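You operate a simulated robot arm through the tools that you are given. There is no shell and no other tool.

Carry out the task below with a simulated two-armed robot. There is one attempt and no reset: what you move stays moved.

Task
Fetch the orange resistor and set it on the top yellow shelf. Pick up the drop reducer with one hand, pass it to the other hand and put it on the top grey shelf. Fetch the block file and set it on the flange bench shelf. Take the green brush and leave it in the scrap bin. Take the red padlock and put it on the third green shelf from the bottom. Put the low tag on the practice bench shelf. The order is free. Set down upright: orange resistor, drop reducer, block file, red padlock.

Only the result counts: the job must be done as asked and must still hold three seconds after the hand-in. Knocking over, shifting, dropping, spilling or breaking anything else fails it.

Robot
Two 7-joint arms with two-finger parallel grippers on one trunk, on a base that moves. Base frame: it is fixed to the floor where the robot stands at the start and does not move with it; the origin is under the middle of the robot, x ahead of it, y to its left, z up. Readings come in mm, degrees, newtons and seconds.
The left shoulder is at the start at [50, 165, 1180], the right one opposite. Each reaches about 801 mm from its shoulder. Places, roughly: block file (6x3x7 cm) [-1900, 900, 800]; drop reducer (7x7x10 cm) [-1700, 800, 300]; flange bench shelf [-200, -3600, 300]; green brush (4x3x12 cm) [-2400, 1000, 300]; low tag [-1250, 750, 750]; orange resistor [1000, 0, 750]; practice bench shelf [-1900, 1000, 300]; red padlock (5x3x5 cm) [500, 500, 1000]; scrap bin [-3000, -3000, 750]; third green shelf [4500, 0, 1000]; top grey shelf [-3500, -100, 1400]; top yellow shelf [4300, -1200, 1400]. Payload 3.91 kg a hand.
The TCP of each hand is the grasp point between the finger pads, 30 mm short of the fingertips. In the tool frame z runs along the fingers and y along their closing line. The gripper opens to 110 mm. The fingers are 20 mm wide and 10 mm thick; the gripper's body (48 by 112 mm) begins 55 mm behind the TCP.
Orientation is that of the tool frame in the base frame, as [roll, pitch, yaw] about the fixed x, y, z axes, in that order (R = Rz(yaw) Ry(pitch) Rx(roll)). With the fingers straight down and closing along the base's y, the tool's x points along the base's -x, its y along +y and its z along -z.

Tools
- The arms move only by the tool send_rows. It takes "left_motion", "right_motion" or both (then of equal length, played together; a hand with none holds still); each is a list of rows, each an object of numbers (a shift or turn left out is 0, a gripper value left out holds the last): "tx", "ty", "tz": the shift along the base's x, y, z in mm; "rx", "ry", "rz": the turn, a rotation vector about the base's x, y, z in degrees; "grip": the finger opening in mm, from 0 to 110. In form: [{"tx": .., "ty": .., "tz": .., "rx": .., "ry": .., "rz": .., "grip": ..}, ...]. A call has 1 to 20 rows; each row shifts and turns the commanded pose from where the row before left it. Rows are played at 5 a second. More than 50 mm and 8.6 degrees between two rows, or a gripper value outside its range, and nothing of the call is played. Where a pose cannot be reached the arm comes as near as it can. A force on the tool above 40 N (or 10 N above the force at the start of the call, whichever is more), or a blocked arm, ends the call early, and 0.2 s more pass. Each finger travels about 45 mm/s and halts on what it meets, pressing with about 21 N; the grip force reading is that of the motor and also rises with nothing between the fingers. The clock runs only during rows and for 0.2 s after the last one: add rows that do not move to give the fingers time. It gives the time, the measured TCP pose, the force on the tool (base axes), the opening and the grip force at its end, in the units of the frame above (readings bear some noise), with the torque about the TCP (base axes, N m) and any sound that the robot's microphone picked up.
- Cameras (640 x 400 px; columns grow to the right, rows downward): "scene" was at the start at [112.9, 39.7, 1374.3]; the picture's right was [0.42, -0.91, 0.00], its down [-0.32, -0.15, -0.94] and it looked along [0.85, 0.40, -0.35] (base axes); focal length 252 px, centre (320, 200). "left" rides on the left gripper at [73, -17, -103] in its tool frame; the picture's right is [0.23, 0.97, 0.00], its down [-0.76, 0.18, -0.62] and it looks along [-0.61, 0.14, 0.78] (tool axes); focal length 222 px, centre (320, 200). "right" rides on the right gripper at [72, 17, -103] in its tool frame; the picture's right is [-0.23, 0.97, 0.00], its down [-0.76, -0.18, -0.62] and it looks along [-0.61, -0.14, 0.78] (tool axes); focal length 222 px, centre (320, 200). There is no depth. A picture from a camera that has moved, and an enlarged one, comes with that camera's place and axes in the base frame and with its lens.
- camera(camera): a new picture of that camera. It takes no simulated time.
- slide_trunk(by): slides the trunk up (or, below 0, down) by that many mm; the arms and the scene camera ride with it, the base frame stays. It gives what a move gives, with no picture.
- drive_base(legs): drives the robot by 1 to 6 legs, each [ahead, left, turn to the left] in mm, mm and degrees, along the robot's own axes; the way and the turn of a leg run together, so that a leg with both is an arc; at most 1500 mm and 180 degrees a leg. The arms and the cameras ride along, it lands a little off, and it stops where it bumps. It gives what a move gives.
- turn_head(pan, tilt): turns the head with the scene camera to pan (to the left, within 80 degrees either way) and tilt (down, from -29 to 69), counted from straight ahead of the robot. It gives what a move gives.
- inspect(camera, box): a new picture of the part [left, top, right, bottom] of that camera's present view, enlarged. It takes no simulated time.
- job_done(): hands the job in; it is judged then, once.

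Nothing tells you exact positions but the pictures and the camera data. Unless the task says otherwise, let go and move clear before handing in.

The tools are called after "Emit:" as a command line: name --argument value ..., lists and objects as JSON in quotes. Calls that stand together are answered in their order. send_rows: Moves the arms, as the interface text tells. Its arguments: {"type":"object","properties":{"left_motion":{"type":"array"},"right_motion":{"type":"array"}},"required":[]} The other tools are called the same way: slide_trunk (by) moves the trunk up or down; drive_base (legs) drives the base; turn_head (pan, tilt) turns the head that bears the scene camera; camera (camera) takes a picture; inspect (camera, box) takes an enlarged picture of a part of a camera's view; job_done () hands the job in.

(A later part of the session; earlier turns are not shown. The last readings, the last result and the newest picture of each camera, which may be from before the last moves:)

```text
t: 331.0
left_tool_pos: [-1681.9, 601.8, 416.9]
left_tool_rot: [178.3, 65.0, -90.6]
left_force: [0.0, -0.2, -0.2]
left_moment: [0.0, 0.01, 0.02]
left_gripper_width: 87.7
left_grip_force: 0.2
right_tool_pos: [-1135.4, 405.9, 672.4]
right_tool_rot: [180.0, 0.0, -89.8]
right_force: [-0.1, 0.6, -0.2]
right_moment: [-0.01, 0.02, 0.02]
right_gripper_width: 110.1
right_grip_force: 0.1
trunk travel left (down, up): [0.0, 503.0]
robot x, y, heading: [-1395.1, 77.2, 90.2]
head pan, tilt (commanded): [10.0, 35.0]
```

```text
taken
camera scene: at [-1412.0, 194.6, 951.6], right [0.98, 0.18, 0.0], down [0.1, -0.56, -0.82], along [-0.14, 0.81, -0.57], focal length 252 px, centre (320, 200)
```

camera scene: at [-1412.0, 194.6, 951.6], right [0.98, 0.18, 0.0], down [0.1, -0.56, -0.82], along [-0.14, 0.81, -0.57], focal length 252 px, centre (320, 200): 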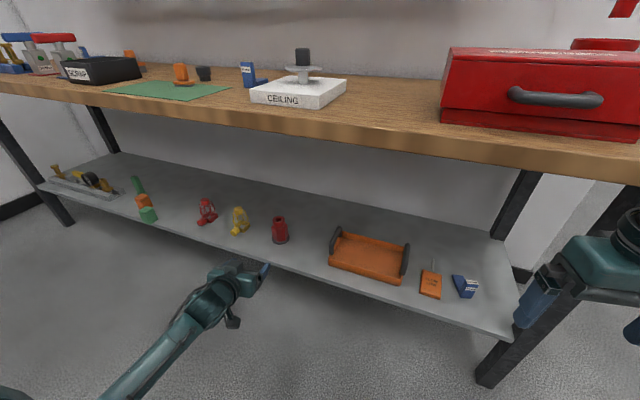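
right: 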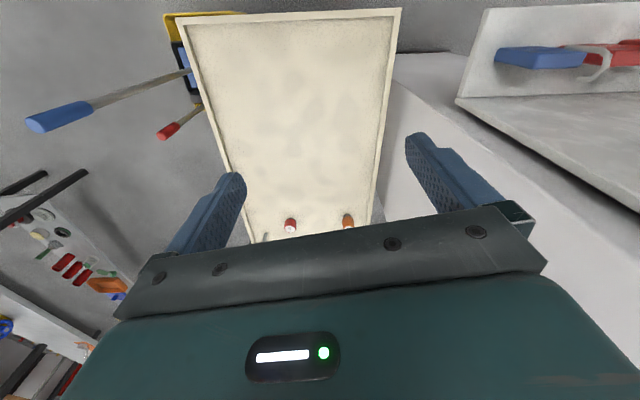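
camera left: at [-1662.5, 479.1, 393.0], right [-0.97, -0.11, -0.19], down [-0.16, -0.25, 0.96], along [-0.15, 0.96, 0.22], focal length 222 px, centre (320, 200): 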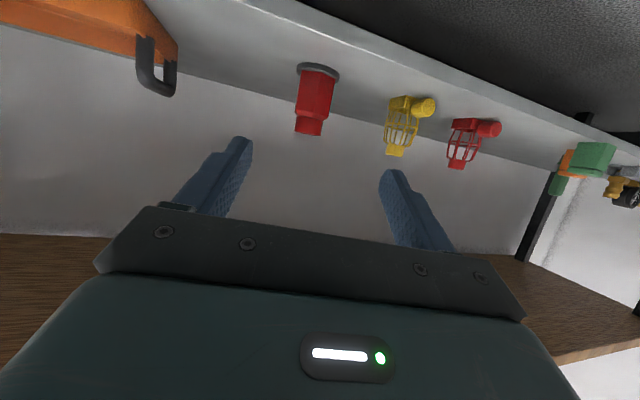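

Good pose. The reducer's centre reads (−1680, 856). Driving 120 mm forward, then checking.

Emit:
drive_base --legs '[[120, 0, 0]]'

Emit:
send_rows --left_motion '[{"tx": 5, "tz": -6}, {}]'

Emit:
camera --camera "left"

Emit:
inspect --camera "scene" --box '[180, 180, 340, 300]'

```text
t: 332.2
left_tool_pos: [-1681.4, 719.6, 416.8]
left_tool_rot: [178.4, 64.9, -90.7]
left_force: [0.0, 0.3, 0.1]
left_moment: [-0.04, 0.01, 0.0]
left_gripper_width: 88.1
left_grip_force: 0.2
right_tool_pos: [-1134.7, 522.7, 671.6]
right_tool_rot: [-180.0, 0.0, -89.8]
right_force: [-0.1, 0.5, -0.2]
right_moment: [-0.01, -0.03, -0.01]
right_gripper_width: 110.2
right_grip_force: 0.0
trunk travel left (down, up): [0.0, 503.0]
robot x, y, heading: [-1397.6, 195.2, 90.1]
head pan, tilt (commanded): [10.0, 35.0]
```

```text
t: 332.8
left_tool_pos: [-1676.2, 719.8, 410.9]
left_tool_rot: [178.3, 65.0, -90.6]
left_force: [-0.2, -0.2, -0.3]
left_moment: [0.03, -0.01, -0.03]
left_gripper_width: 87.8
left_grip_force: 0.0
right_tool_pos: [-1135.2, 524.4, 671.7]
right_tool_rot: [-180.0, 0.0, -89.8]
right_force: [0.5, -0.4, -0.8]
right_moment: [0.02, 0.03, 0.0]
right_gripper_width: 109.8
right_grip_force: 0.0
trunk travel left (down, up): [0.0, 503.0]
robot x, y, heading: [-1392.8, 196.1, 90.1]
head pan, tilt (commanded): [10.0, 35.0]
```

```text
taken
camera left: at [-1657.2, 597.0, 387.2], right [-0.97, -0.11, -0.19], down [-0.16, -0.25, 0.96], along [-0.15, 0.96, 0.22], focal length 222 px, centre (320, 200)
```

left: 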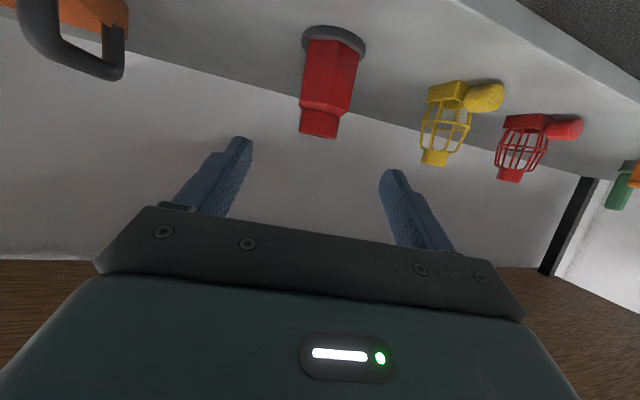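

```text
3.33 times, centred on (260, 240) of scene
camera zoom: at [-1412.1, 312.4, 951.6], right [0.98, 0.18, 0.0], down [0.1, -0.56, -0.82], along [-0.14, 0.81, -0.57], focal length 840 px, centre (520, 67)
```

zoom: 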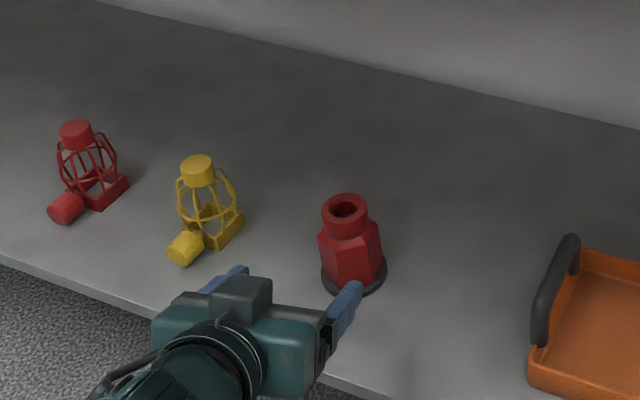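

Aligned: the target point sits right on the approach line. Advancing.

Emit:
send_rows --left_motion '[{"tx": -0.6, "ty": 25.7, "tz": -12}, {"tx": -0.6, "ty": 25.7, "tz": -12}, {"tx": -0.6, "ty": 25.7, "tz": -12}, {}]'

Emit:
camera --camera "left"

```text
t: 333.8
left_tool_pos: [-1678.1, 797.5, 375.3]
left_tool_rot: [178.5, 65.1, -90.5]
left_force: [0.1, -0.4, -0.5]
left_moment: [0.01, 0.0, 0.01]
left_gripper_width: 88.0
left_grip_force: 0.0
right_tool_pos: [-1134.8, 524.4, 671.1]
right_tool_rot: [-179.9, 0.0, -89.8]
right_force: [-0.1, 0.0, -0.1]
right_moment: [-0.01, 0.02, 0.01]
right_gripper_width: 109.9
right_grip_force: 0.1
trunk travel left (down, up): [0.0, 503.0]
robot x, y, heading: [-1393.4, 193.2, 90.3]
head pan, tilt (commanded): [10.0, 35.0]
```

```text
taken
camera left: at [-1658.9, 674.4, 352.2], right [-0.97, -0.11, -0.19], down [-0.16, -0.25, 0.96], along [-0.15, 0.96, 0.22], focal length 222 px, centre (320, 200)
```

left: 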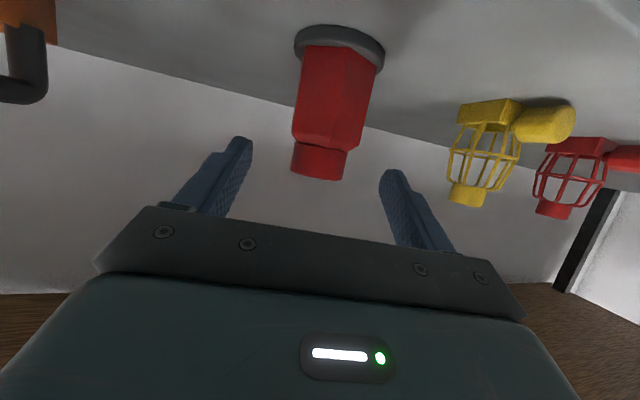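

Good. Final advance, then close.

Emit:
send_rows --left_motion '[{"tx": -0.6, "ty": 26, "tz": -12}, {"tx": -0.6, "ty": 26, "tz": -12}, {}]'

Emit:
camera --camera "left"

Emit:
send_rows --left_motion '[{"grip": 76}, {"grip": 66}, {"grip": 56}, {"grip": 46}, {"grip": 30}, {}, {}, {}]'

Emit:
camera --camera "left"

```text
t: 334.6
left_tool_pos: [-1680.5, 849.4, 351.9]
left_tool_rot: [178.3, 64.9, -90.7]
left_force: [0.0, -1.1, 0.7]
left_moment: [0.01, -0.02, 0.02]
left_gripper_width: 88.1
left_grip_force: 0.1
right_tool_pos: [-1135.1, 523.9, 672.1]
right_tool_rot: [-179.9, 0.0, -89.8]
right_force: [0.2, -0.5, 0.0]
right_moment: [-0.02, 0.03, 0.01]
right_gripper_width: 109.9
right_grip_force: 0.0
trunk travel left (down, up): [0.0, 503.0]
robot x, y, heading: [-1397.0, 192.0, 90.3]
head pan, tilt (commanded): [10.0, 35.0]
```

```text
taken
camera left: at [-1661.4, 725.9, 327.8], right [-0.97, -0.11, -0.19], down [-0.16, -0.25, 0.96], along [-0.15, 0.96, 0.22], focal length 222 px, centre (320, 200)
```

left: 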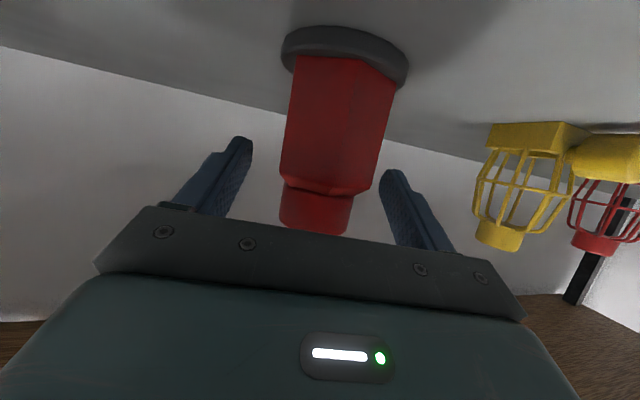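

```text
t: 336.4
left_tool_pos: [-1680.6, 848.1, 350.7]
left_tool_rot: [178.3, 65.0, -90.7]
left_force: [-2.8, 1.1, 0.6]
left_moment: [0.0, 0.0, 0.03]
left_gripper_width: 59.2
left_grip_force: 21.0
right_tool_pos: [-1135.4, 523.2, 671.6]
right_tool_rot: [-180.0, -0.1, -89.7]
right_force: [0.2, 0.4, 0.9]
right_moment: [-0.05, 0.0, 0.02]
right_gripper_width: 110.2
right_grip_force: 0.0
trunk travel left (down, up): [0.0, 503.0]
robot x, y, heading: [-1398.3, 196.0, 90.0]
head pan, tilt (commanded): [10.0, 35.0]
```

```text
taken
camera left: at [-1661.6, 725.6, 327.9], right [-0.97, -0.11, -0.19], down [-0.16, -0.25, 0.96], along [-0.15, 0.96, 0.22], focal length 222 px, centre (320, 200)
```

left: 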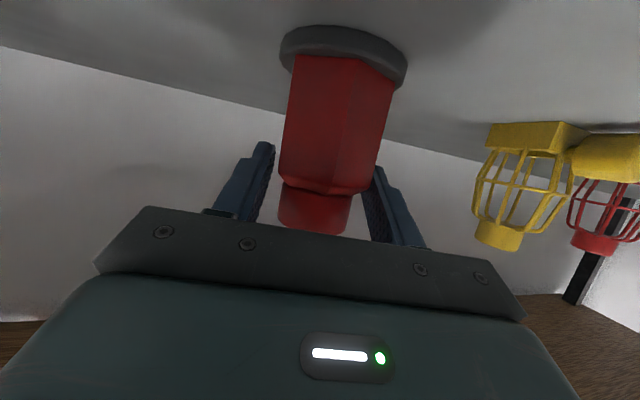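

Gripped on the flats near the top of the hex. Lifting slowly and checking for creep.

Emit:
send_rows --left_motion '[{"tz": 4}, {"tz": 6}, {"tz": 8}, {"tz": 8}, {"tz": 8}, {}, {}, {}]'

Emit:
camera --camera "left"

```text
t: 338.2
left_tool_pos: [-1679.2, 848.9, 384.4]
left_tool_rot: [178.4, 64.9, -90.6]
left_force: [0.3, -0.1, -5.6]
left_moment: [-0.04, -0.01, -0.03]
left_gripper_width: 59.6
left_grip_force: 21.3
right_tool_pos: [-1136.5, 525.4, 671.2]
right_tool_rot: [-180.0, 0.1, -89.8]
right_force: [0.5, -0.3, -0.5]
right_moment: [-0.01, 0.01, 0.03]
right_gripper_width: 110.0
right_grip_force: 0.1
trunk travel left (down, up): [0.0, 503.0]
robot x, y, heading: [-1394.5, 196.3, 90.0]
head pan, tilt (commanded): [10.0, 35.0]
```

```text
taken
camera left: at [-1659.8, 725.8, 360.7], right [-0.97, -0.11, -0.19], down [-0.16, -0.24, 0.96], along [-0.15, 0.96, 0.22], focal length 222 px, centre (320, 200)
```

left: 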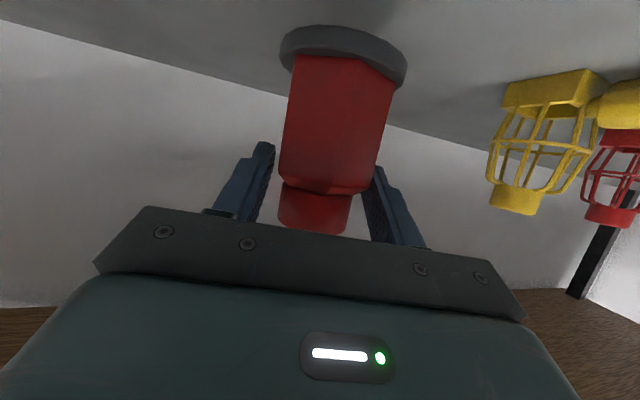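

No creep at all now. I'll keep this grip and plan the hand-over with the right hand coming from the right, pointing left and 45° down, onto the collar. First back out from the bench and raise the trunk.

Emit:
drive_base --legs '[[-380, 0, 0]]'

Emit:
slide_trunk --by 400

Emit:
camera --camera "left"

Emit:
turn_head --pan 5 --tilt 35

Emit:
camera --camera "scene"

```text
t: 340.6
left_tool_pos: [-1681.5, 467.6, 383.7]
left_tool_rot: [178.4, 64.9, -90.2]
left_force: [0.4, -0.7, -6.9]
left_moment: [-0.07, 0.02, -0.02]
left_gripper_width: 59.5
left_grip_force: 21.0
right_tool_pos: [-1134.6, 145.6, 671.9]
right_tool_rot: [180.0, 0.0, -89.4]
right_force: [-0.6, -0.6, -0.5]
right_moment: [0.02, 0.03, -0.01]
right_gripper_width: 109.8
right_grip_force: 0.1
trunk travel left (down, up): [0.0, 503.0]
robot x, y, heading: [-1396.5, -181.5, 90.6]
head pan, tilt (commanded): [10.0, 35.0]
```

```text
t: 344.5
left_tool_pos: [-1681.5, 466.8, 784.3]
left_tool_rot: [178.4, 65.0, -90.1]
left_force: [0.1, -0.9, -5.4]
left_moment: [-0.03, 0.02, -0.03]
left_gripper_width: 59.6
left_grip_force: 21.1
right_tool_pos: [-1135.7, 147.4, 1071.3]
right_tool_rot: [180.0, 0.0, -89.4]
right_force: [0.7, -0.2, -0.7]
right_moment: [0.0, -0.04, 0.0]
right_gripper_width: 110.0
right_grip_force: 0.0
trunk travel left (down, up): [-400.0, 103.0]
robot x, y, heading: [-1394.9, -182.2, 90.7]
head pan, tilt (commanded): [10.0, 35.0]
```

```text
taken
camera left: at [-1661.6, 344.6, 760.5], right [-0.97, -0.12, -0.19], down [-0.16, -0.24, 0.96], along [-0.16, 0.96, 0.22], focal length 222 px, centre (320, 200)
```

left: 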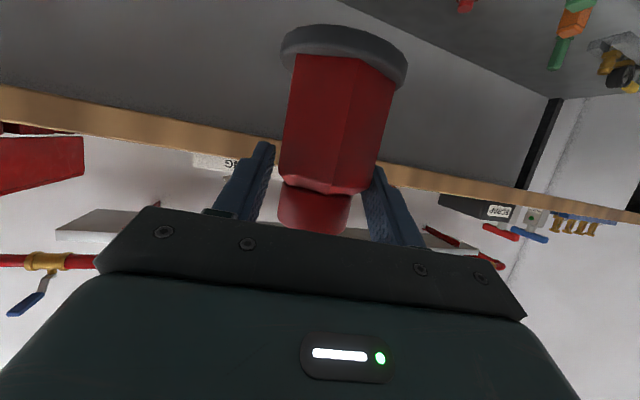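

```text
t: 345.1
left_tool_pos: [-1681.5, 467.4, 783.0]
left_tool_rot: [178.3, 64.9, -90.2]
left_force: [0.7, -0.1, -5.4]
left_moment: [-0.05, 0.0, 0.0]
left_gripper_width: 59.1
left_grip_force: 21.1
right_tool_pos: [-1135.6, 147.0, 1072.4]
right_tool_rot: [180.0, 0.0, -89.3]
right_force: [0.1, 0.9, 0.3]
right_moment: [-0.03, -0.01, 0.01]
right_gripper_width: 110.2
right_grip_force: 0.0
trunk travel left (down, up): [-400.0, 103.0]
robot x, y, heading: [-1391.8, -181.7, 90.3]
head pan, tilt (commanded): [5.0, 35.0]
```

```text
taken
camera scene: at [-1403.6, -65.5, 1351.5], right [1.0, 0.1, 0.0], down [0.06, -0.57, -0.82], along [-0.08, 0.81, -0.57], focal length 252 px, centre (320, 200)
```

scene: 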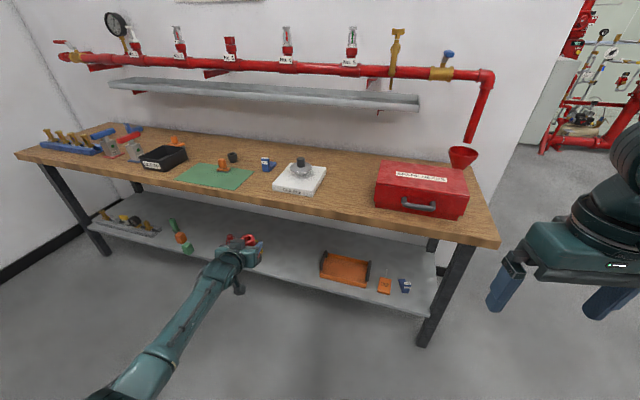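

The grip holds through the trunk lift. Moving the left hand with the reducer to the hand-over spot in front of the robot.

Emit:
send_rows --left_motion '[{"tx": 20, "ty": -12, "tz": 27}, {"tx": 20, "ty": -12, "tz": 27}, {"tx": 20, "ty": -12, "tz": 27}, {"tx": 20, "ty": -12, "tz": 27}, {"tx": 20, "ty": -14, "tz": 27}, {"tx": 22, "ty": -15, "tz": 27}, {"tx": 22, "ty": -16, "tz": 27}, {"tx": 22, "ty": -16, "tz": 27}, {}]'

Emit:
camera --camera "left"

Emit:
camera --camera "scene"

```text
t: 347.1
left_tool_pos: [-1534.1, 361.7, 990.5]
left_tool_rot: [169.7, 64.4, -97.3]
left_force: [-1.0, -0.2, -6.9]
left_moment: [-0.03, -0.06, -0.01]
left_gripper_width: 59.3
left_grip_force: 21.2
right_tool_pos: [-1135.4, 147.4, 1072.0]
right_tool_rot: [-180.0, 0.1, -89.4]
right_force: [0.0, -0.6, 0.6]
right_moment: [0.0, -0.02, -0.02]
right_gripper_width: 110.2
right_grip_force: 0.0
trunk travel left (down, up): [-400.0, 103.0]
robot x, y, heading: [-1393.6, -184.3, 90.6]
head pan, tilt (commanded): [5.0, 35.0]
```

```text
taken
camera left: at [-1514.4, 238.1, 967.7], right [-0.98, -0.13, -0.13], down [-0.09, -0.24, 0.97], along [-0.16, 0.96, 0.23], focal length 222 px, centre (320, 200)
```

left: 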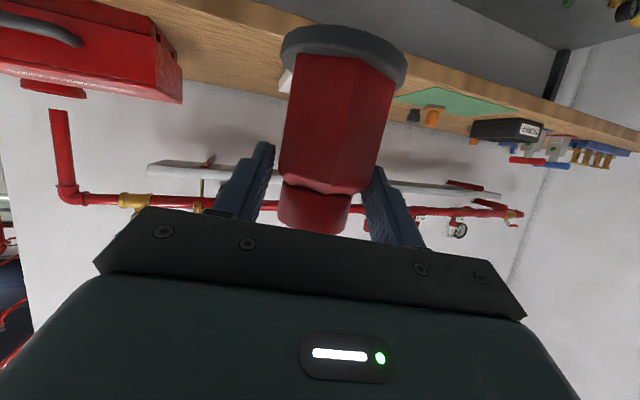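

```text
taken
camera scene: at [-1403.3, -65.5, 1351.5], right [1.0, 0.1, 0.0], down [0.06, -0.57, -0.82], along [-0.08, 0.81, -0.57], focal length 252 px, centre (320, 200)
```

scene: 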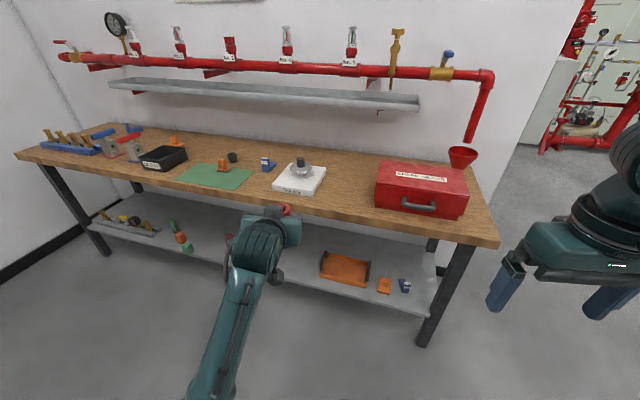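

Emit:
send_rows --left_motion '[{}, {}, {}]'

```text
t: 347.9
left_tool_pos: [-1533.4, 362.5, 991.7]
left_tool_rot: [170.0, 64.4, -96.9]
left_force: [0.3, -0.1, -5.2]
left_moment: [-0.02, 0.01, -0.02]
left_gripper_width: 59.1
left_grip_force: 21.2
right_tool_pos: [-1135.9, 146.8, 1072.1]
right_tool_rot: [180.0, 0.0, -89.4]
right_force: [0.3, 0.1, -0.5]
right_moment: [0.0, 0.04, 0.02]
right_gripper_width: 109.9
right_grip_force: 0.1
trunk travel left (down, up): [-400.0, 103.0]
robot x, y, heading: [-1395.2, -188.3, 90.4]
head pan, tilt (commanded): [5.0, 35.0]
```

The arm is lightly pinched (elbow near the body). Moving the hand outward/forward a little to clear it.

Emit:
send_rows --left_motion '[{"tx": -15, "ty": 20}, {"tx": -20, "ty": 25}, {"tx": -15, "ty": 20}, {}, {}]'

Emit:
camera --camera "left"

```text
t: 349.1
left_tool_pos: [-1566.6, 423.9, 1000.2]
left_tool_rot: [178.4, 64.9, -90.2]
left_force: [-0.7, 1.0, -6.2]
left_moment: [-0.05, 0.0, -0.03]
left_gripper_width: 59.2
left_grip_force: 20.5
right_tool_pos: [-1135.5, 146.3, 1071.8]
right_tool_rot: [179.9, 0.1, -89.4]
right_force: [0.7, 0.6, 0.3]
right_moment: [0.01, 0.0, -0.05]
right_gripper_width: 110.2
right_grip_force: 0.0
trunk travel left (down, up): [-400.0, 103.0]
robot x, y, heading: [-1393.5, -185.4, 90.5]
head pan, tilt (commanded): [5.0, 35.0]
```

```text
taken
camera left: at [-1545.9, 301.7, 977.8], right [-0.97, -0.12, -0.19], down [-0.16, -0.25, 0.96], along [-0.16, 0.96, 0.22], focal length 222 px, centre (320, 200)
```

left: 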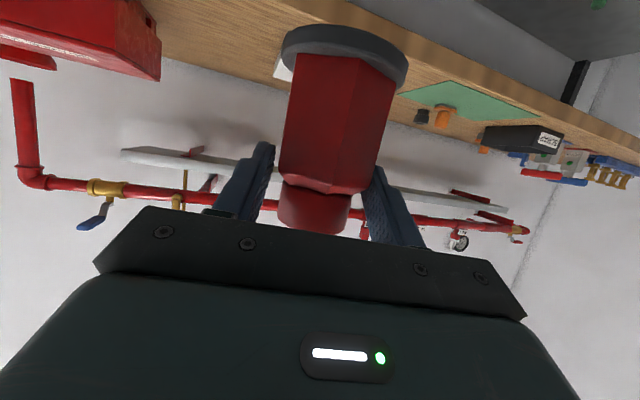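

Clear again. I'll yaw the left hand 35° inward (it points forward-right) while moving it toward the centre, which keeps its elbow clear and opens room for the right hand.

Emit:
send_rows --left_motion '[{"tx": 10, "ty": -6, "rz": -7}, {"tx": 15, "ty": -10, "rz": -7}, {"tx": 20, "ty": -16, "rz": -7}, {"tx": 25, "ty": -20, "rz": -7}, {"tx": 25, "ty": -20, "rz": -7}, {}, {}]'

Emit:
camera --camera "scene"

Emit:
camera --camera "left"

```text
t: 350.7
left_tool_pos: [-1469.5, 350.4, 997.6]
left_tool_rot: [178.4, 64.9, -125.2]
left_force: [0.0, 0.1, -6.4]
left_moment: [-0.1, 0.08, -0.01]
left_gripper_width: 59.1
left_grip_force: 21.0
right_tool_pos: [-1135.6, 146.1, 1072.9]
right_tool_rot: [180.0, 0.0, -89.4]
right_force: [-0.1, 0.1, -0.7]
right_moment: [-0.02, 0.02, 0.01]
right_gripper_width: 109.7
right_grip_force: 0.1
trunk travel left (down, up): [-400.0, 103.0]
robot x, y, heading: [-1390.4, -183.2, 90.3]
head pan, tilt (commanded): [5.0, 35.0]
```

```text
taken
camera scene: at [-1403.4, -65.6, 1351.5], right [1.0, 0.1, 0.0], down [0.06, -0.57, -0.82], along [-0.08, 0.82, -0.57], focal length 252 px, centre (320, 200)
```

scene: 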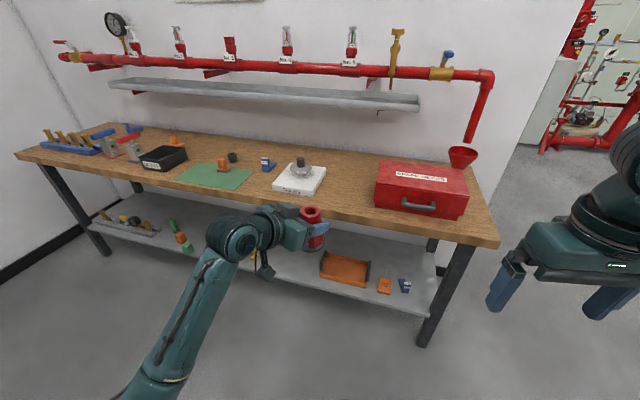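

```text
taken
camera left: at [-1524.7, 238.7, 976.0], right [-0.86, 0.46, -0.19], down [-0.27, -0.11, 0.96], along [0.42, 0.88, 0.22], focal length 222 px, centre (320, 200)
```

left: 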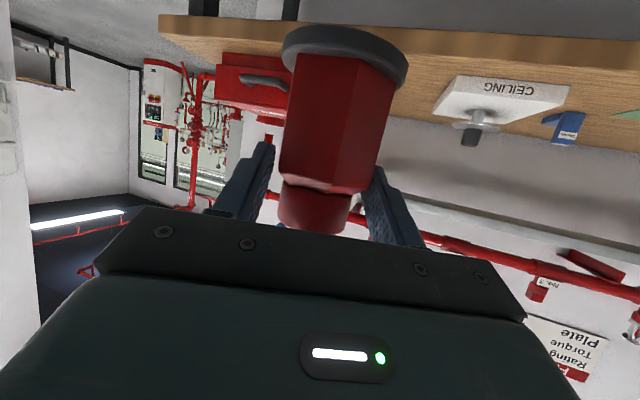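

The reducer is now well visible. Zooming to verify its exact place and tilt for the hand-over.

Emit:
inspect --camera "scene" --box '[230, 180, 350, 290]'

```text
3.64 times, centred on (290, 235) of scene
camera zoom: at [-1403.4, -65.6, 1351.5], right [1.0, 0.1, 0.0], down [0.06, -0.57, -0.82], along [-0.08, 0.82, -0.57], focal length 916 px, centre (429, 73)
```

zoom: 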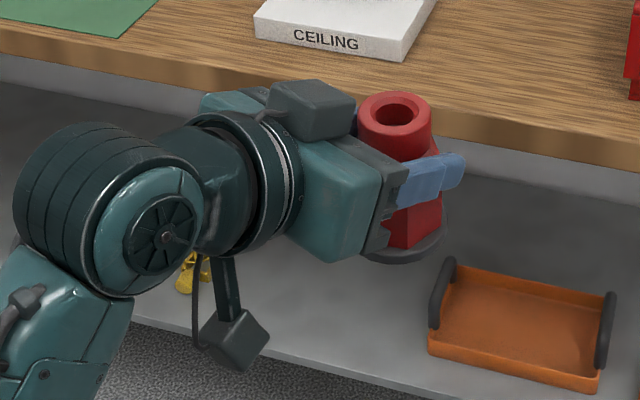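

Collar top centre is at (−1463, 357, 1025). Now orienting the right hand: yaw +71°, then tilt to 45°, while moving to a standoff on the right of the collar.

Emit:
send_rows --right_motion '[{"tx": -14, "ty": 11, "tz": 6, "rz": 7.9, "grip": 68}, {"tx": -14, "ty": 11, "tz": 6, "rz": 7.9}, {"tx": -14, "ty": 11, "tz": 6, "rz": 7.9}, {"tx": -14, "ty": 11, "tz": 6, "rz": 7.9}, {"tx": -14, "ty": 11, "tz": 6, "rz": 7.9}, {"tx": -14, "ty": 11, "tz": 6, "rz": 7.9}, {"tx": -14, "ty": 11, "tz": 6, "rz": 7.9}, {"tx": -14, "ty": 11, "tz": 6, "rz": 7.9}, {"tx": -14, "ty": 11, "tz": 6, "rz": 7.9}, {}]'

Emit:
camera --camera "left"

Emit:
camera --camera "scene"

```text
t: 352.9
left_tool_pos: [-1470.5, 350.3, 999.8]
left_tool_rot: [178.4, 64.9, -125.2]
left_force: [-0.2, -0.3, -4.5]
left_moment: [-0.03, 0.02, 0.01]
left_gripper_width: 59.4
left_grip_force: 21.6
right_tool_pos: [-1259.7, 245.9, 1125.3]
right_tool_rot: [-180.0, 0.0, -18.2]
right_force: [0.0, -1.0, 0.7]
right_moment: [0.01, 0.01, 0.0]
right_gripper_width: 67.6
right_grip_force: 0.0
trunk travel left (down, up): [-400.0, 103.0]
robot x, y, heading: [-1392.5, -182.1, 90.5]
head pan, tilt (commanded): [5.0, 35.0]
```

```text
taken
camera left: at [-1524.6, 238.7, 976.0], right [-0.87, 0.46, -0.19], down [-0.27, -0.11, 0.96], along [0.42, 0.88, 0.22], focal length 222 px, centre (320, 200)
```

left: 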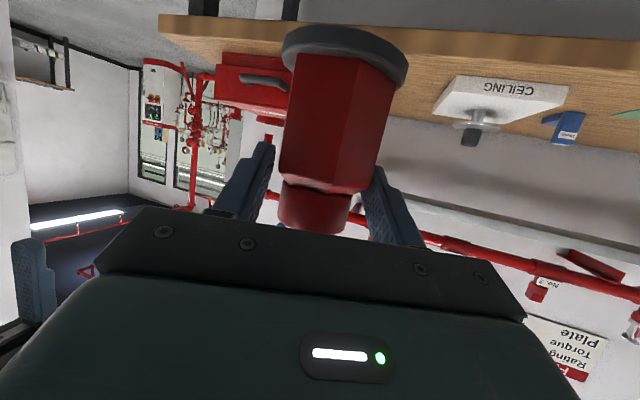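

```text
taken
camera scene: at [-1403.2, -65.7, 1351.5], right [1.0, 0.1, 0.0], down [0.06, -0.57, -0.82], along [-0.08, 0.82, -0.57], focal length 252 px, centre (320, 200)
```

scene: 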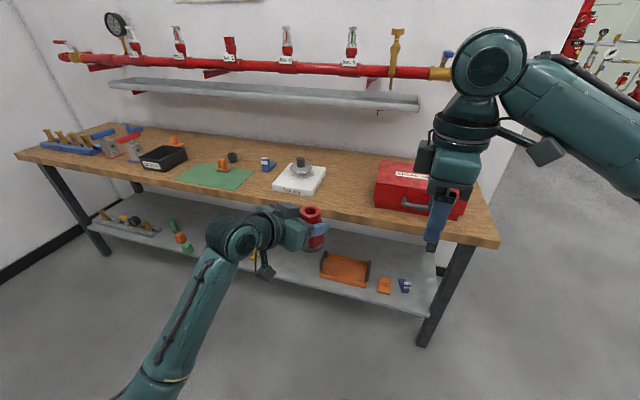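

Yaw went fine. Now the 45° tilt toward the collar, still at standoff.

Emit:
send_rows --right_motion '[{"tx": -10, "ty": 7, "rx": 2.36, "ry": 7.12}, {"tx": -10, "ty": 7, "rx": 2.36, "ry": 7.12}, {"tx": -10, "ty": 7, "rx": 2.36, "ry": 7.12}, {"tx": -10, "ty": 7, "rx": 2.36, "ry": 7.12}, {"tx": -10, "ty": 7, "rx": 2.36, "ry": 7.12}, {"tx": -10, "ty": 7, "rx": 2.36, "ry": 7.12}, {}]'

Emit:
camera --camera "right"

Emit:
camera --camera "scene"

```text
t: 354.5
left_tool_pos: [-1470.4, 350.2, 999.1]
left_tool_rot: [178.5, 64.9, -125.3]
left_force: [-0.8, 0.8, -5.7]
left_moment: [-0.05, 0.01, 0.02]
left_gripper_width: 59.0
left_grip_force: 21.2
right_tool_pos: [-1321.2, 286.9, 1127.6]
right_tool_rot: [-179.9, 45.1, -18.3]
right_force: [0.2, 0.7, 0.1]
right_moment: [0.05, 0.02, 0.02]
right_gripper_width: 68.0
right_grip_force: 0.0
trunk travel left (down, up): [-400.0, 103.0]
robot x, y, heading: [-1389.8, -184.8, 90.4]
head pan, tilt (commanded): [5.0, 35.0]
```

```text
taken
camera right: at [-1209.0, 231.9, 1147.3], right [-0.46, -0.87, 0.16], down [-0.04, 0.2, 0.98], along [-0.89, 0.44, -0.12], focal length 222 px, centre (320, 200)
```

right: 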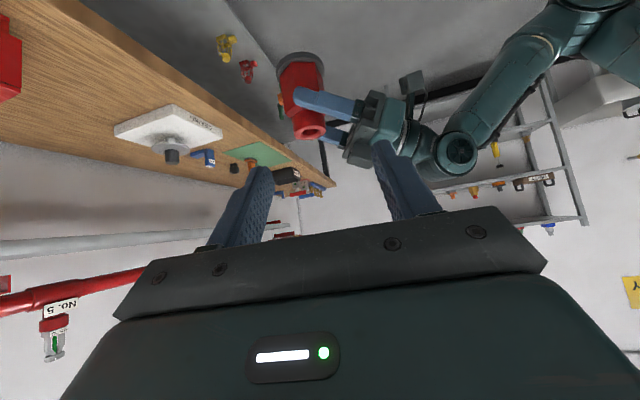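

```text
taken
camera scene: at [-1403.4, -65.6, 1351.5], right [1.0, 0.1, 0.0], down [0.06, -0.57, -0.82], along [-0.08, 0.82, -0.57], focal length 252 px, centre (320, 200)
```

scene: 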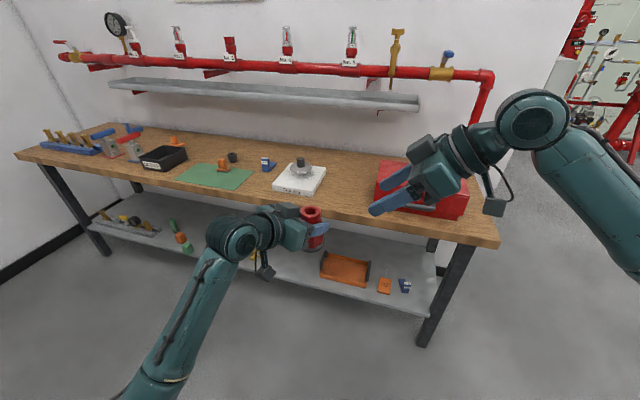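

The right hand is properly oriented. Shifting it onto the axis line toward the collar and zooming to verify.

Emit:
send_rows --right_motion '[{"tx": -7.5, "ty": 14, "tz": 11.5}, {"tx": -7.5, "ty": 14, "tz": 11.5}, {"tx": -13.4, "ty": 4.4, "tz": -14.1}, {"tx": -13.4, "ty": 4.4, "tz": -14.1}, {"tx": -13.4, "ty": 4.4, "tz": -14.1}, {"tx": -13.4, "ty": 4.4, "tz": -14.1}, {}]'

Emit:
inspect --camera "right" --box '[200, 0, 480, 200]'

Emit:
inspect --camera "scene" --box '[230, 130, 450, 290]'

```text
t: 356.1
left_tool_pos: [-1469.9, 350.4, 999.2]
left_tool_rot: [178.4, 64.8, -125.1]
left_force: [1.1, 0.1, -6.3]
left_moment: [-0.07, 0.05, -0.02]
left_gripper_width: 59.2
left_grip_force: 20.9
right_tool_pos: [-1392.1, 332.1, 1092.1]
right_tool_rot: [180.0, 45.1, -18.4]
right_force: [0.2, -0.5, -0.2]
right_moment: [0.02, 0.01, -0.01]
right_gripper_width: 67.9
right_grip_force: 0.1
trunk travel left (down, up): [-400.0, 103.0]
robot x, y, heading: [-1391.7, -180.4, 90.7]
head pan, tilt (commanded): [5.0, 35.0]
```

```text
2.00 times, centred on (340, 100) of right
camera zoom: at [-1279.2, 277.4, 1113.1], right [-0.46, -0.87, 0.16], down [-0.04, 0.2, 0.98], along [-0.89, 0.44, -0.12], focal length 444 px, centre (280, 400)
```

zoom: 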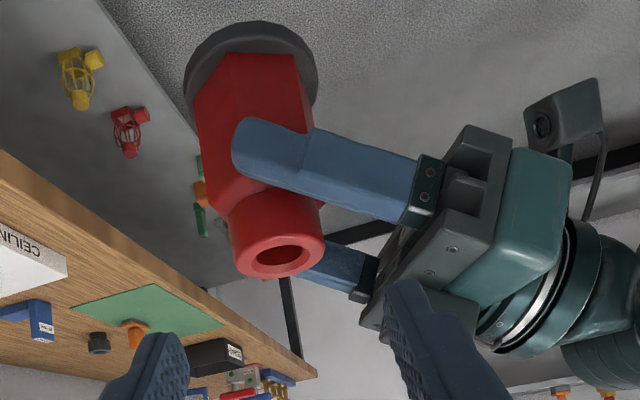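

```text
2.50 times, centred on (340, 210) of scene
camera zoom: at [-1403.3, -65.6, 1351.5], right [1.0, 0.1, 0.0], down [0.06, -0.57, -0.82], along [-0.08, 0.82, -0.57], focal length 630 px, centre (270, 175)
```

zoom: 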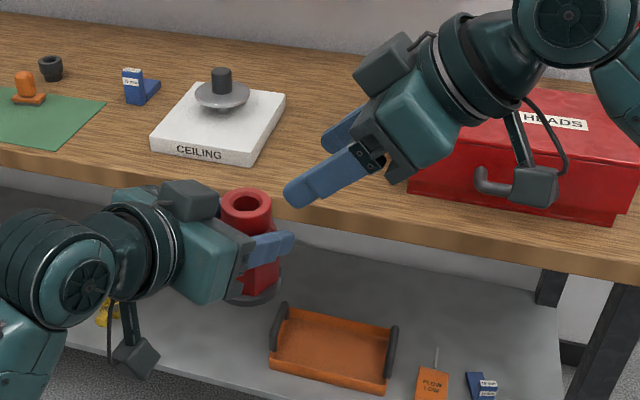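

Geometry matches: the collar lies on the right hand's axis, well clear of the left fingers. Advancing most of the way.

Emit:
send_rows --right_motion '[{"ty": 1.5, "tz": -3}, {"tx": -13.4, "ty": 4.4, "tz": -14.1}, {"tx": -13.4, "ty": 4.4, "tz": -14.1}, {"tx": -13.4, "ty": 4.4, "tz": -14.1}, {}]'

Emit:
inspect --camera "right" --box '[180, 0, 460, 200]'

Emit:
inspect --camera "scene" --box '[250, 150, 410, 270]'

```text
t: 357.3
left_tool_pos: [-1470.6, 350.2, 997.8]
left_tool_rot: [178.4, 64.7, -125.2]
left_force: [-4.0, -1.0, -13.6]
left_moment: [0.27, 0.04, -0.16]
left_gripper_width: 59.3
left_grip_force: 21.0
right_tool_pos: [-1431.1, 349.6, 1046.5]
right_tool_rot: [-180.0, 45.2, -18.3]
right_force: [3.7, -0.3, 8.8]
right_moment: [-0.32, 0.12, 0.14]
right_gripper_width: 67.2
right_grip_force: 0.0
trunk travel left (down, up): [-400.0, 103.0]
robot x, y, heading: [-1396.1, -185.8, 90.4]
head pan, tilt (commanded): [5.0, 35.0]
```

```text
2.00 times, centred on (320, 100) of right
camera zoom: at [-1318.6, 293.8, 1068.2], right [-0.46, -0.87, 0.16], down [-0.03, 0.2, 0.98], along [-0.89, 0.44, -0.12], focal length 444 px, centre (320, 400)
```

zoom: 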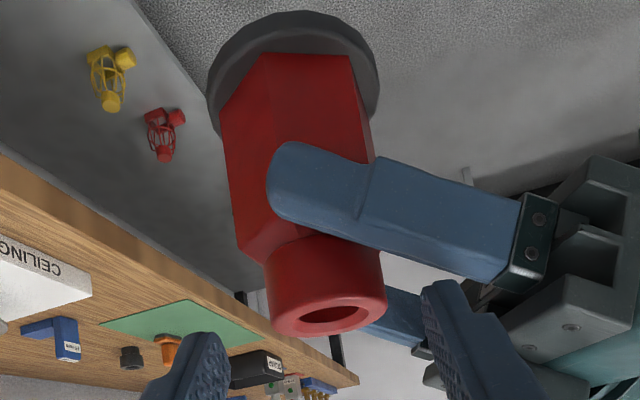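

```text
3.33 times, centred on (330, 210) of scene
camera zoom: at [-1403.3, -65.7, 1351.5], right [1.0, 0.1, 0.0], down [0.06, -0.57, -0.82], along [-0.08, 0.82, -0.57], focal length 840 px, centre (287, 167)
```

zoom: 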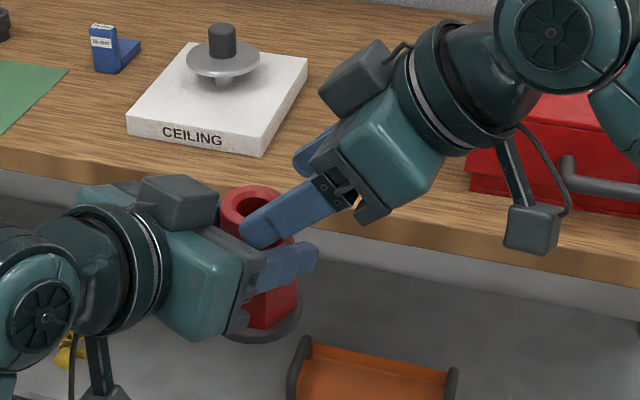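

The open back finger just brushed the left hand's finger (~9 N). I'll back off 20 mm, narrow the opening to 60 mm, and go in ~6 mm higher on the collar.

Emit:
send_rows --right_motion '[{"tx": 6.7, "ty": -2.2, "tz": 7.1}, {"tx": 6.7, "ty": -2.2, "tz": 7.1}, {"tx": -5.6, "ty": -1.5, "tz": 5, "grip": 60}, {}, {}]'

Emit:
inspect --camera "right" --box '[180, 0, 460, 200]'

Emit:
camera --camera "left"

```text
t: 358.5
left_tool_pos: [-1469.9, 349.5, 999.0]
left_tool_rot: [178.4, 64.9, -125.2]
left_force: [0.6, -0.6, -5.9]
left_moment: [-0.03, 0.0, -0.02]
left_gripper_width: 59.1
left_grip_force: 21.2
right_tool_pos: [-1421.7, 342.6, 1064.1]
right_tool_rot: [-179.9, 45.0, -18.3]
right_force: [-0.1, 0.4, 1.3]
right_moment: [-0.02, -0.02, 0.01]
right_gripper_width: 59.8
right_grip_force: 0.1
trunk travel left (down, up): [-400.0, 103.0]
robot x, y, heading: [-1393.8, -182.9, 90.5]
head pan, tilt (commanded): [5.0, 35.0]
```

```text
2.00 times, centred on (320, 100) of right
camera zoom: at [-1309.8, 286.4, 1086.5], right [-0.46, -0.87, 0.16], down [-0.04, 0.2, 0.98], along [-0.89, 0.44, -0.12], focal length 444 px, centre (320, 400)
```

zoom: 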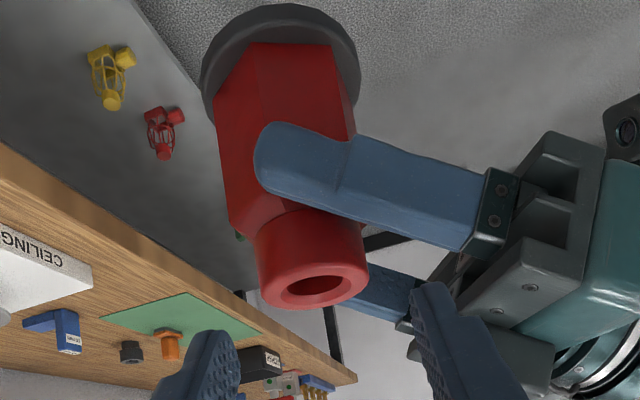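

```text
taken
camera left: at [-1524.8, 238.8, 975.9], right [-0.87, 0.46, -0.19], down [-0.27, -0.11, 0.96], along [0.42, 0.88, 0.22], focal length 222 px, centre (320, 200)
```

left: 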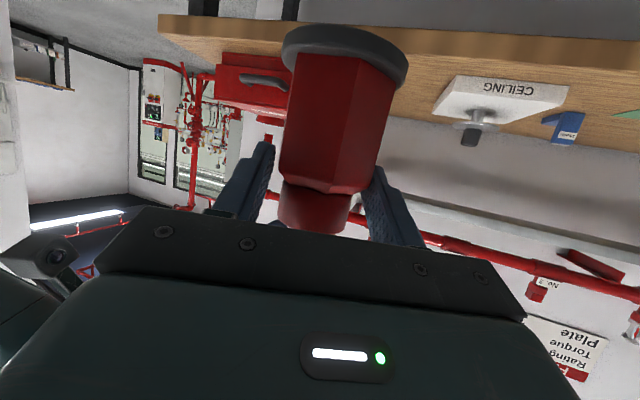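

Now the line passes the collar about 4 mm below its top with clearance over the left finger. Advancing in small steps with force checks.

Emit:
send_rows --right_motion '[{"tx": -9.2, "ty": 3.05, "tz": -9.7}, {"tx": -9.2, "ty": 3.05, "tz": -9.7}, {}]'

Emit:
inspect --camera "right" --box '[180, 0, 460, 200]'

Emit:
inspect --camera "scene" --box '[250, 150, 410, 270]'

```text
t: 359.3
left_tool_pos: [-1469.1, 350.1, 998.3]
left_tool_rot: [178.4, 64.8, -125.2]
left_force: [0.4, 0.3, -5.9]
left_moment: [-0.05, 0.04, 0.03]
left_gripper_width: 59.3
left_grip_force: 20.9
right_tool_pos: [-1441.6, 347.3, 1045.7]
right_tool_rot: [-180.0, 44.9, -18.4]
right_force: [0.2, 0.1, 0.2]
right_moment: [0.0, 0.01, -0.02]
right_gripper_width: 60.0
right_grip_force: 0.0
trunk travel left (down, up): [-400.0, 103.0]
robot x, y, heading: [-1394.1, -180.8, 90.3]
head pan, tilt (commanded): [5.0, 35.0]
```

```text
2.00 times, centred on (320, 100) of right
camera zoom: at [-1328.2, 292.5, 1066.8], right [-0.46, -0.87, 0.16], down [-0.04, 0.2, 0.98], along [-0.89, 0.44, -0.12], focal length 444 px, centre (320, 400)
```

zoom: 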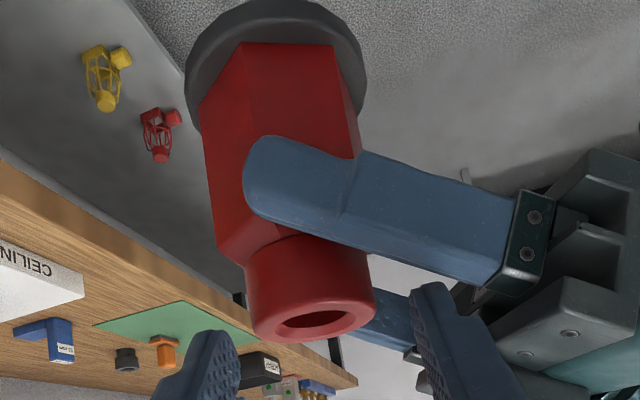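

```text
3.33 times, centred on (330, 210) of scene
camera zoom: at [-1403.3, -65.6, 1351.5], right [1.0, 0.1, 0.0], down [0.06, -0.57, -0.82], along [-0.08, 0.82, -0.57], focal length 840 px, centre (287, 167)
```

zoom: 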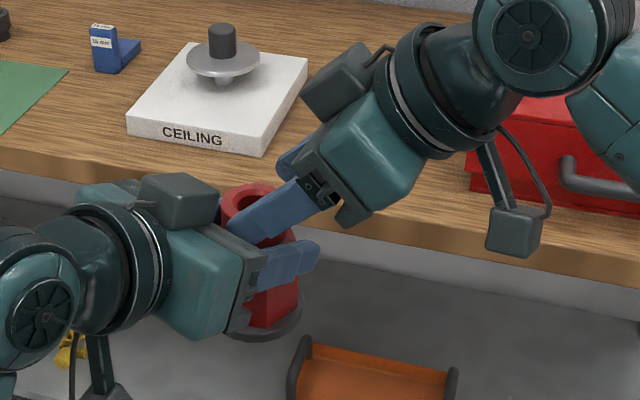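

No contact. Shifting 2 mm to centre on the collar and completing the approach.

Emit:
send_rows --right_motion '[{"tx": 0.8, "ty": 2.5}, {"tx": -8.5, "ty": 3, "tz": -9.7}, {"tx": -8.5, "ty": 3, "tz": -9.7}, {}]'

Emit:
inspect --camera "right" --box '[180, 20, 460, 220]'

Emit:
inspect --camera "scene" --box '[250, 150, 410, 270]'

```text
t: 360.3
left_tool_pos: [-1470.5, 350.6, 997.7]
left_tool_rot: [178.4, 64.9, -125.0]
left_force: [1.4, -0.8, -8.3]
left_moment: [0.03, 0.06, 0.06]
left_gripper_width: 59.1
left_grip_force: 20.8
right_tool_pos: [-1457.2, 356.4, 1024.5]
right_tool_rot: [179.9, 45.1, -18.3]
right_force: [-0.2, 0.2, 1.9]
right_moment: [-0.11, -0.01, -0.03]
right_gripper_width: 59.6
right_grip_force: 0.0
trunk travel left (down, up): [-400.0, 103.0]
robot x, y, heading: [-1391.9, -183.2, 90.7]
head pan, tilt (commanded): [5.0, 35.0]
```

```text
2.00 times, centred on (320, 120) of right
camera zoom: at [-1345.1, 301.2, 1047.4], right [-0.46, -0.87, 0.16], down [-0.04, 0.2, 0.98], along [-0.89, 0.44, -0.12], focal length 444 px, centre (320, 360)
```

zoom: 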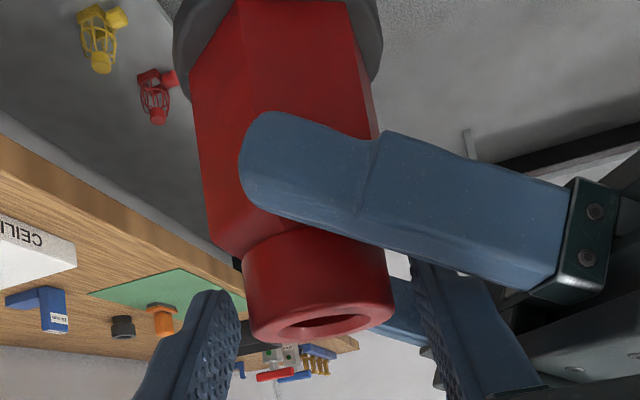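

```text
3.33 times, centred on (330, 210) of scene
camera zoom: at [-1403.3, -65.6, 1351.5], right [1.0, 0.1, 0.0], down [0.06, -0.57, -0.82], along [-0.08, 0.82, -0.57], focal length 840 px, centre (287, 167)
```

zoom: 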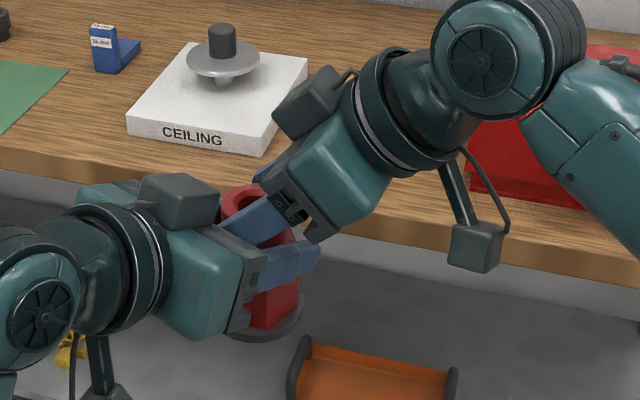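

The collar sits between the right fingers. Closing the right hand on it.

Emit:
send_rows --right_motion '[{"grip": 54}, {"grip": 48}, {"grip": 40}, {"grip": 30}, {}, {}, {}]'

Emit:
inspect --camera "right" --box '[180, 20, 460, 220]'

Emit:
inspect --camera "scene" --box '[250, 150, 410, 270]'

```text
t: 361.9
left_tool_pos: [-1470.4, 349.8, 998.9]
left_tool_rot: [178.3, 65.0, -125.2]
left_force: [1.7, 10.0, -3.6]
left_moment: [-0.32, -0.01, 0.08]
left_gripper_width: 59.4
left_grip_force: 20.7
right_tool_pos: [-1457.2, 356.6, 1024.4]
right_tool_rot: [179.9, 45.0, -18.3]
right_force: [-1.5, -9.4, 0.0]
right_moment: [-0.05, 0.05, -0.01]
right_gripper_width: 43.4
right_grip_force: 21.0
trunk travel left (down, up): [-400.0, 103.0]
robot x, y, heading: [-1394.7, -186.5, 90.4]
head pan, tilt (commanded): [5.0, 35.0]
```

```text
2.00 times, centred on (320, 120) of right
camera zoom: at [-1345.3, 300.8, 1047.2], right [-0.46, -0.87, 0.16], down [-0.04, 0.2, 0.98], along [-0.89, 0.44, -0.12], focal length 444 px, centre (320, 360)
```

zoom: 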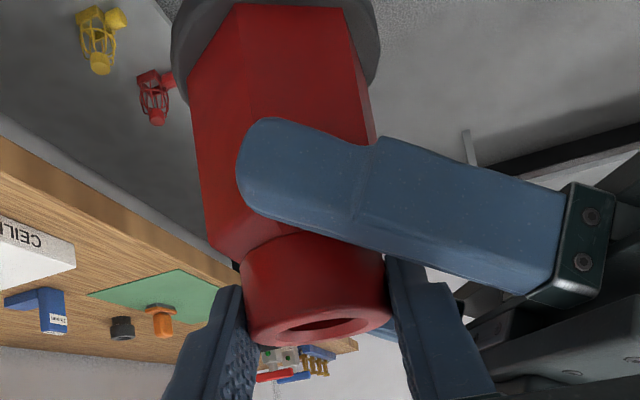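

```text
3.33 times, centred on (330, 210) of scene
camera zoom: at [-1403.4, -65.6, 1351.5], right [1.0, 0.1, 0.0], down [0.06, -0.57, -0.82], along [-0.08, 0.81, -0.57], focal length 840 px, centre (287, 167)
```

zoom: 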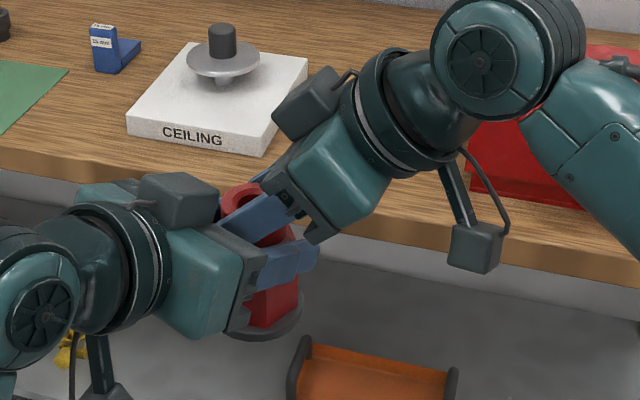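

Both hands now hold it (43 mm on the collar). I'll relieve the side force slightly, then open the left hand just a few millimetres as a safety check for slip.

Emit:
send_rows --right_motion '[{"ty": -1, "tx": -0.3}, {"ty": -1, "tx": -0.3}, {}]'

Emit:
send_rows --left_motion '[{"grip": 62}, {"grip": 65}, {"grip": 67}, {}, {}]'

Emit:
inspect --camera "right" --box '[180, 20, 460, 220]'

Emit:
send_rows --left_motion '[{}, {}, {}, {}, {}]'

Emit:
inspect --camera "right" --box '[180, 20, 460, 220]'

```text
t: 362.7
left_tool_pos: [-1469.6, 351.5, 998.7]
left_tool_rot: [178.4, 65.0, -125.2]
left_force: [1.0, -1.2, 0.0]
left_moment: [-0.03, -0.08, 0.02]
left_gripper_width: 59.0
left_grip_force: 21.1
right_tool_pos: [-1457.2, 357.3, 1024.8]
right_tool_rot: [-179.8, 44.9, -18.4]
right_force: [-0.7, 1.8, 0.2]
right_moment: [0.07, 0.07, -0.05]
right_gripper_width: 43.2
right_grip_force: 21.1
trunk travel left (down, up): [-400.0, 103.0]
robot x, y, heading: [-1392.9, -186.2, 90.5]
head pan, tilt (commanded): [5.0, 35.0]
```

```text
t: 363.9
left_tool_pos: [-1470.7, 350.0, 999.8]
left_tool_rot: [178.4, 64.9, -125.1]
left_force: [-0.2, 0.4, 0.1]
left_moment: [0.02, -0.06, 0.01]
left_gripper_width: 67.0
left_grip_force: 0.0
right_tool_pos: [-1457.9, 354.2, 1026.5]
right_tool_rot: [-180.0, 45.0, -18.4]
right_force: [-0.1, -0.1, -0.2]
right_moment: [0.02, -0.05, 0.0]
right_gripper_width: 43.1
right_grip_force: 21.0
trunk travel left (down, up): [-400.0, 103.0]
robot x, y, heading: [-1394.2, -185.3, 90.5]
head pan, tilt (commanded): [5.0, 35.0]
```

```text
2.00 times, centred on (320, 120) of right
camera zoom: at [-1345.5, 299.1, 1047.9], right [-0.46, -0.87, 0.16], down [-0.04, 0.2, 0.98], along [-0.89, 0.44, -0.12], focal length 444 px, centre (320, 360)
```

zoom: 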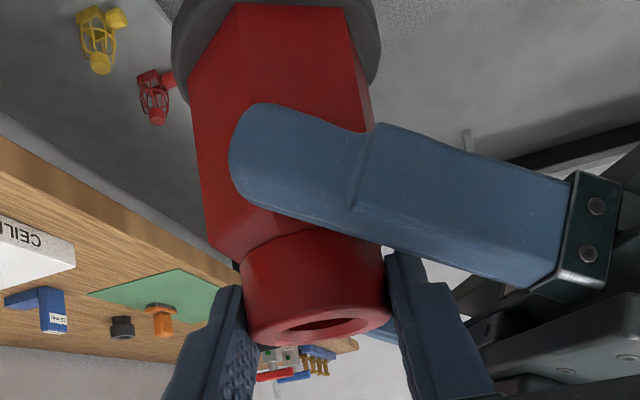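

```text
t: 365.1
left_tool_pos: [-1470.4, 351.6, 998.2]
left_tool_rot: [178.4, 65.0, -125.2]
left_force: [-0.4, 0.2, 0.3]
left_moment: [0.0, -0.01, -0.01]
left_gripper_width: 67.1
left_grip_force: 0.0
right_tool_pos: [-1457.8, 355.0, 1025.8]
right_tool_rot: [180.0, 44.9, -18.3]
right_force: [0.5, -0.3, -0.2]
right_moment: [-0.03, -0.06, 0.0]
right_gripper_width: 43.0
right_grip_force: 21.1
trunk travel left (down, up): [-400.0, 103.0]
robot x, y, heading: [-1392.1, -180.3, 90.6]
head pan, tilt (commanded): [5.0, 35.0]
```

```text
2.00 times, centred on (320, 120) of right
camera zoom: at [-1345.5, 299.1, 1047.9], right [-0.46, -0.87, 0.16], down [-0.04, 0.2, 0.98], along [-0.89, 0.44, -0.12], focal length 444 px, centre (320, 360)
```

zoom: 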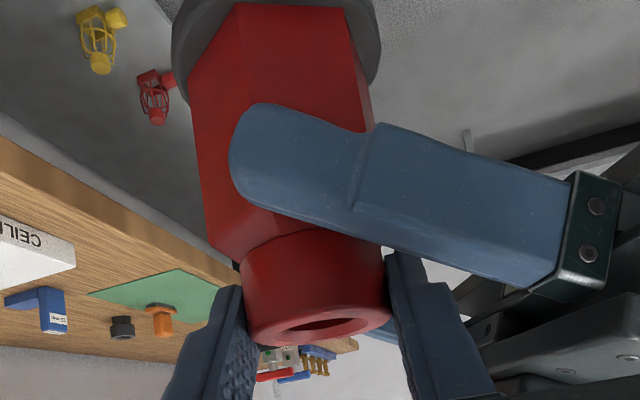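

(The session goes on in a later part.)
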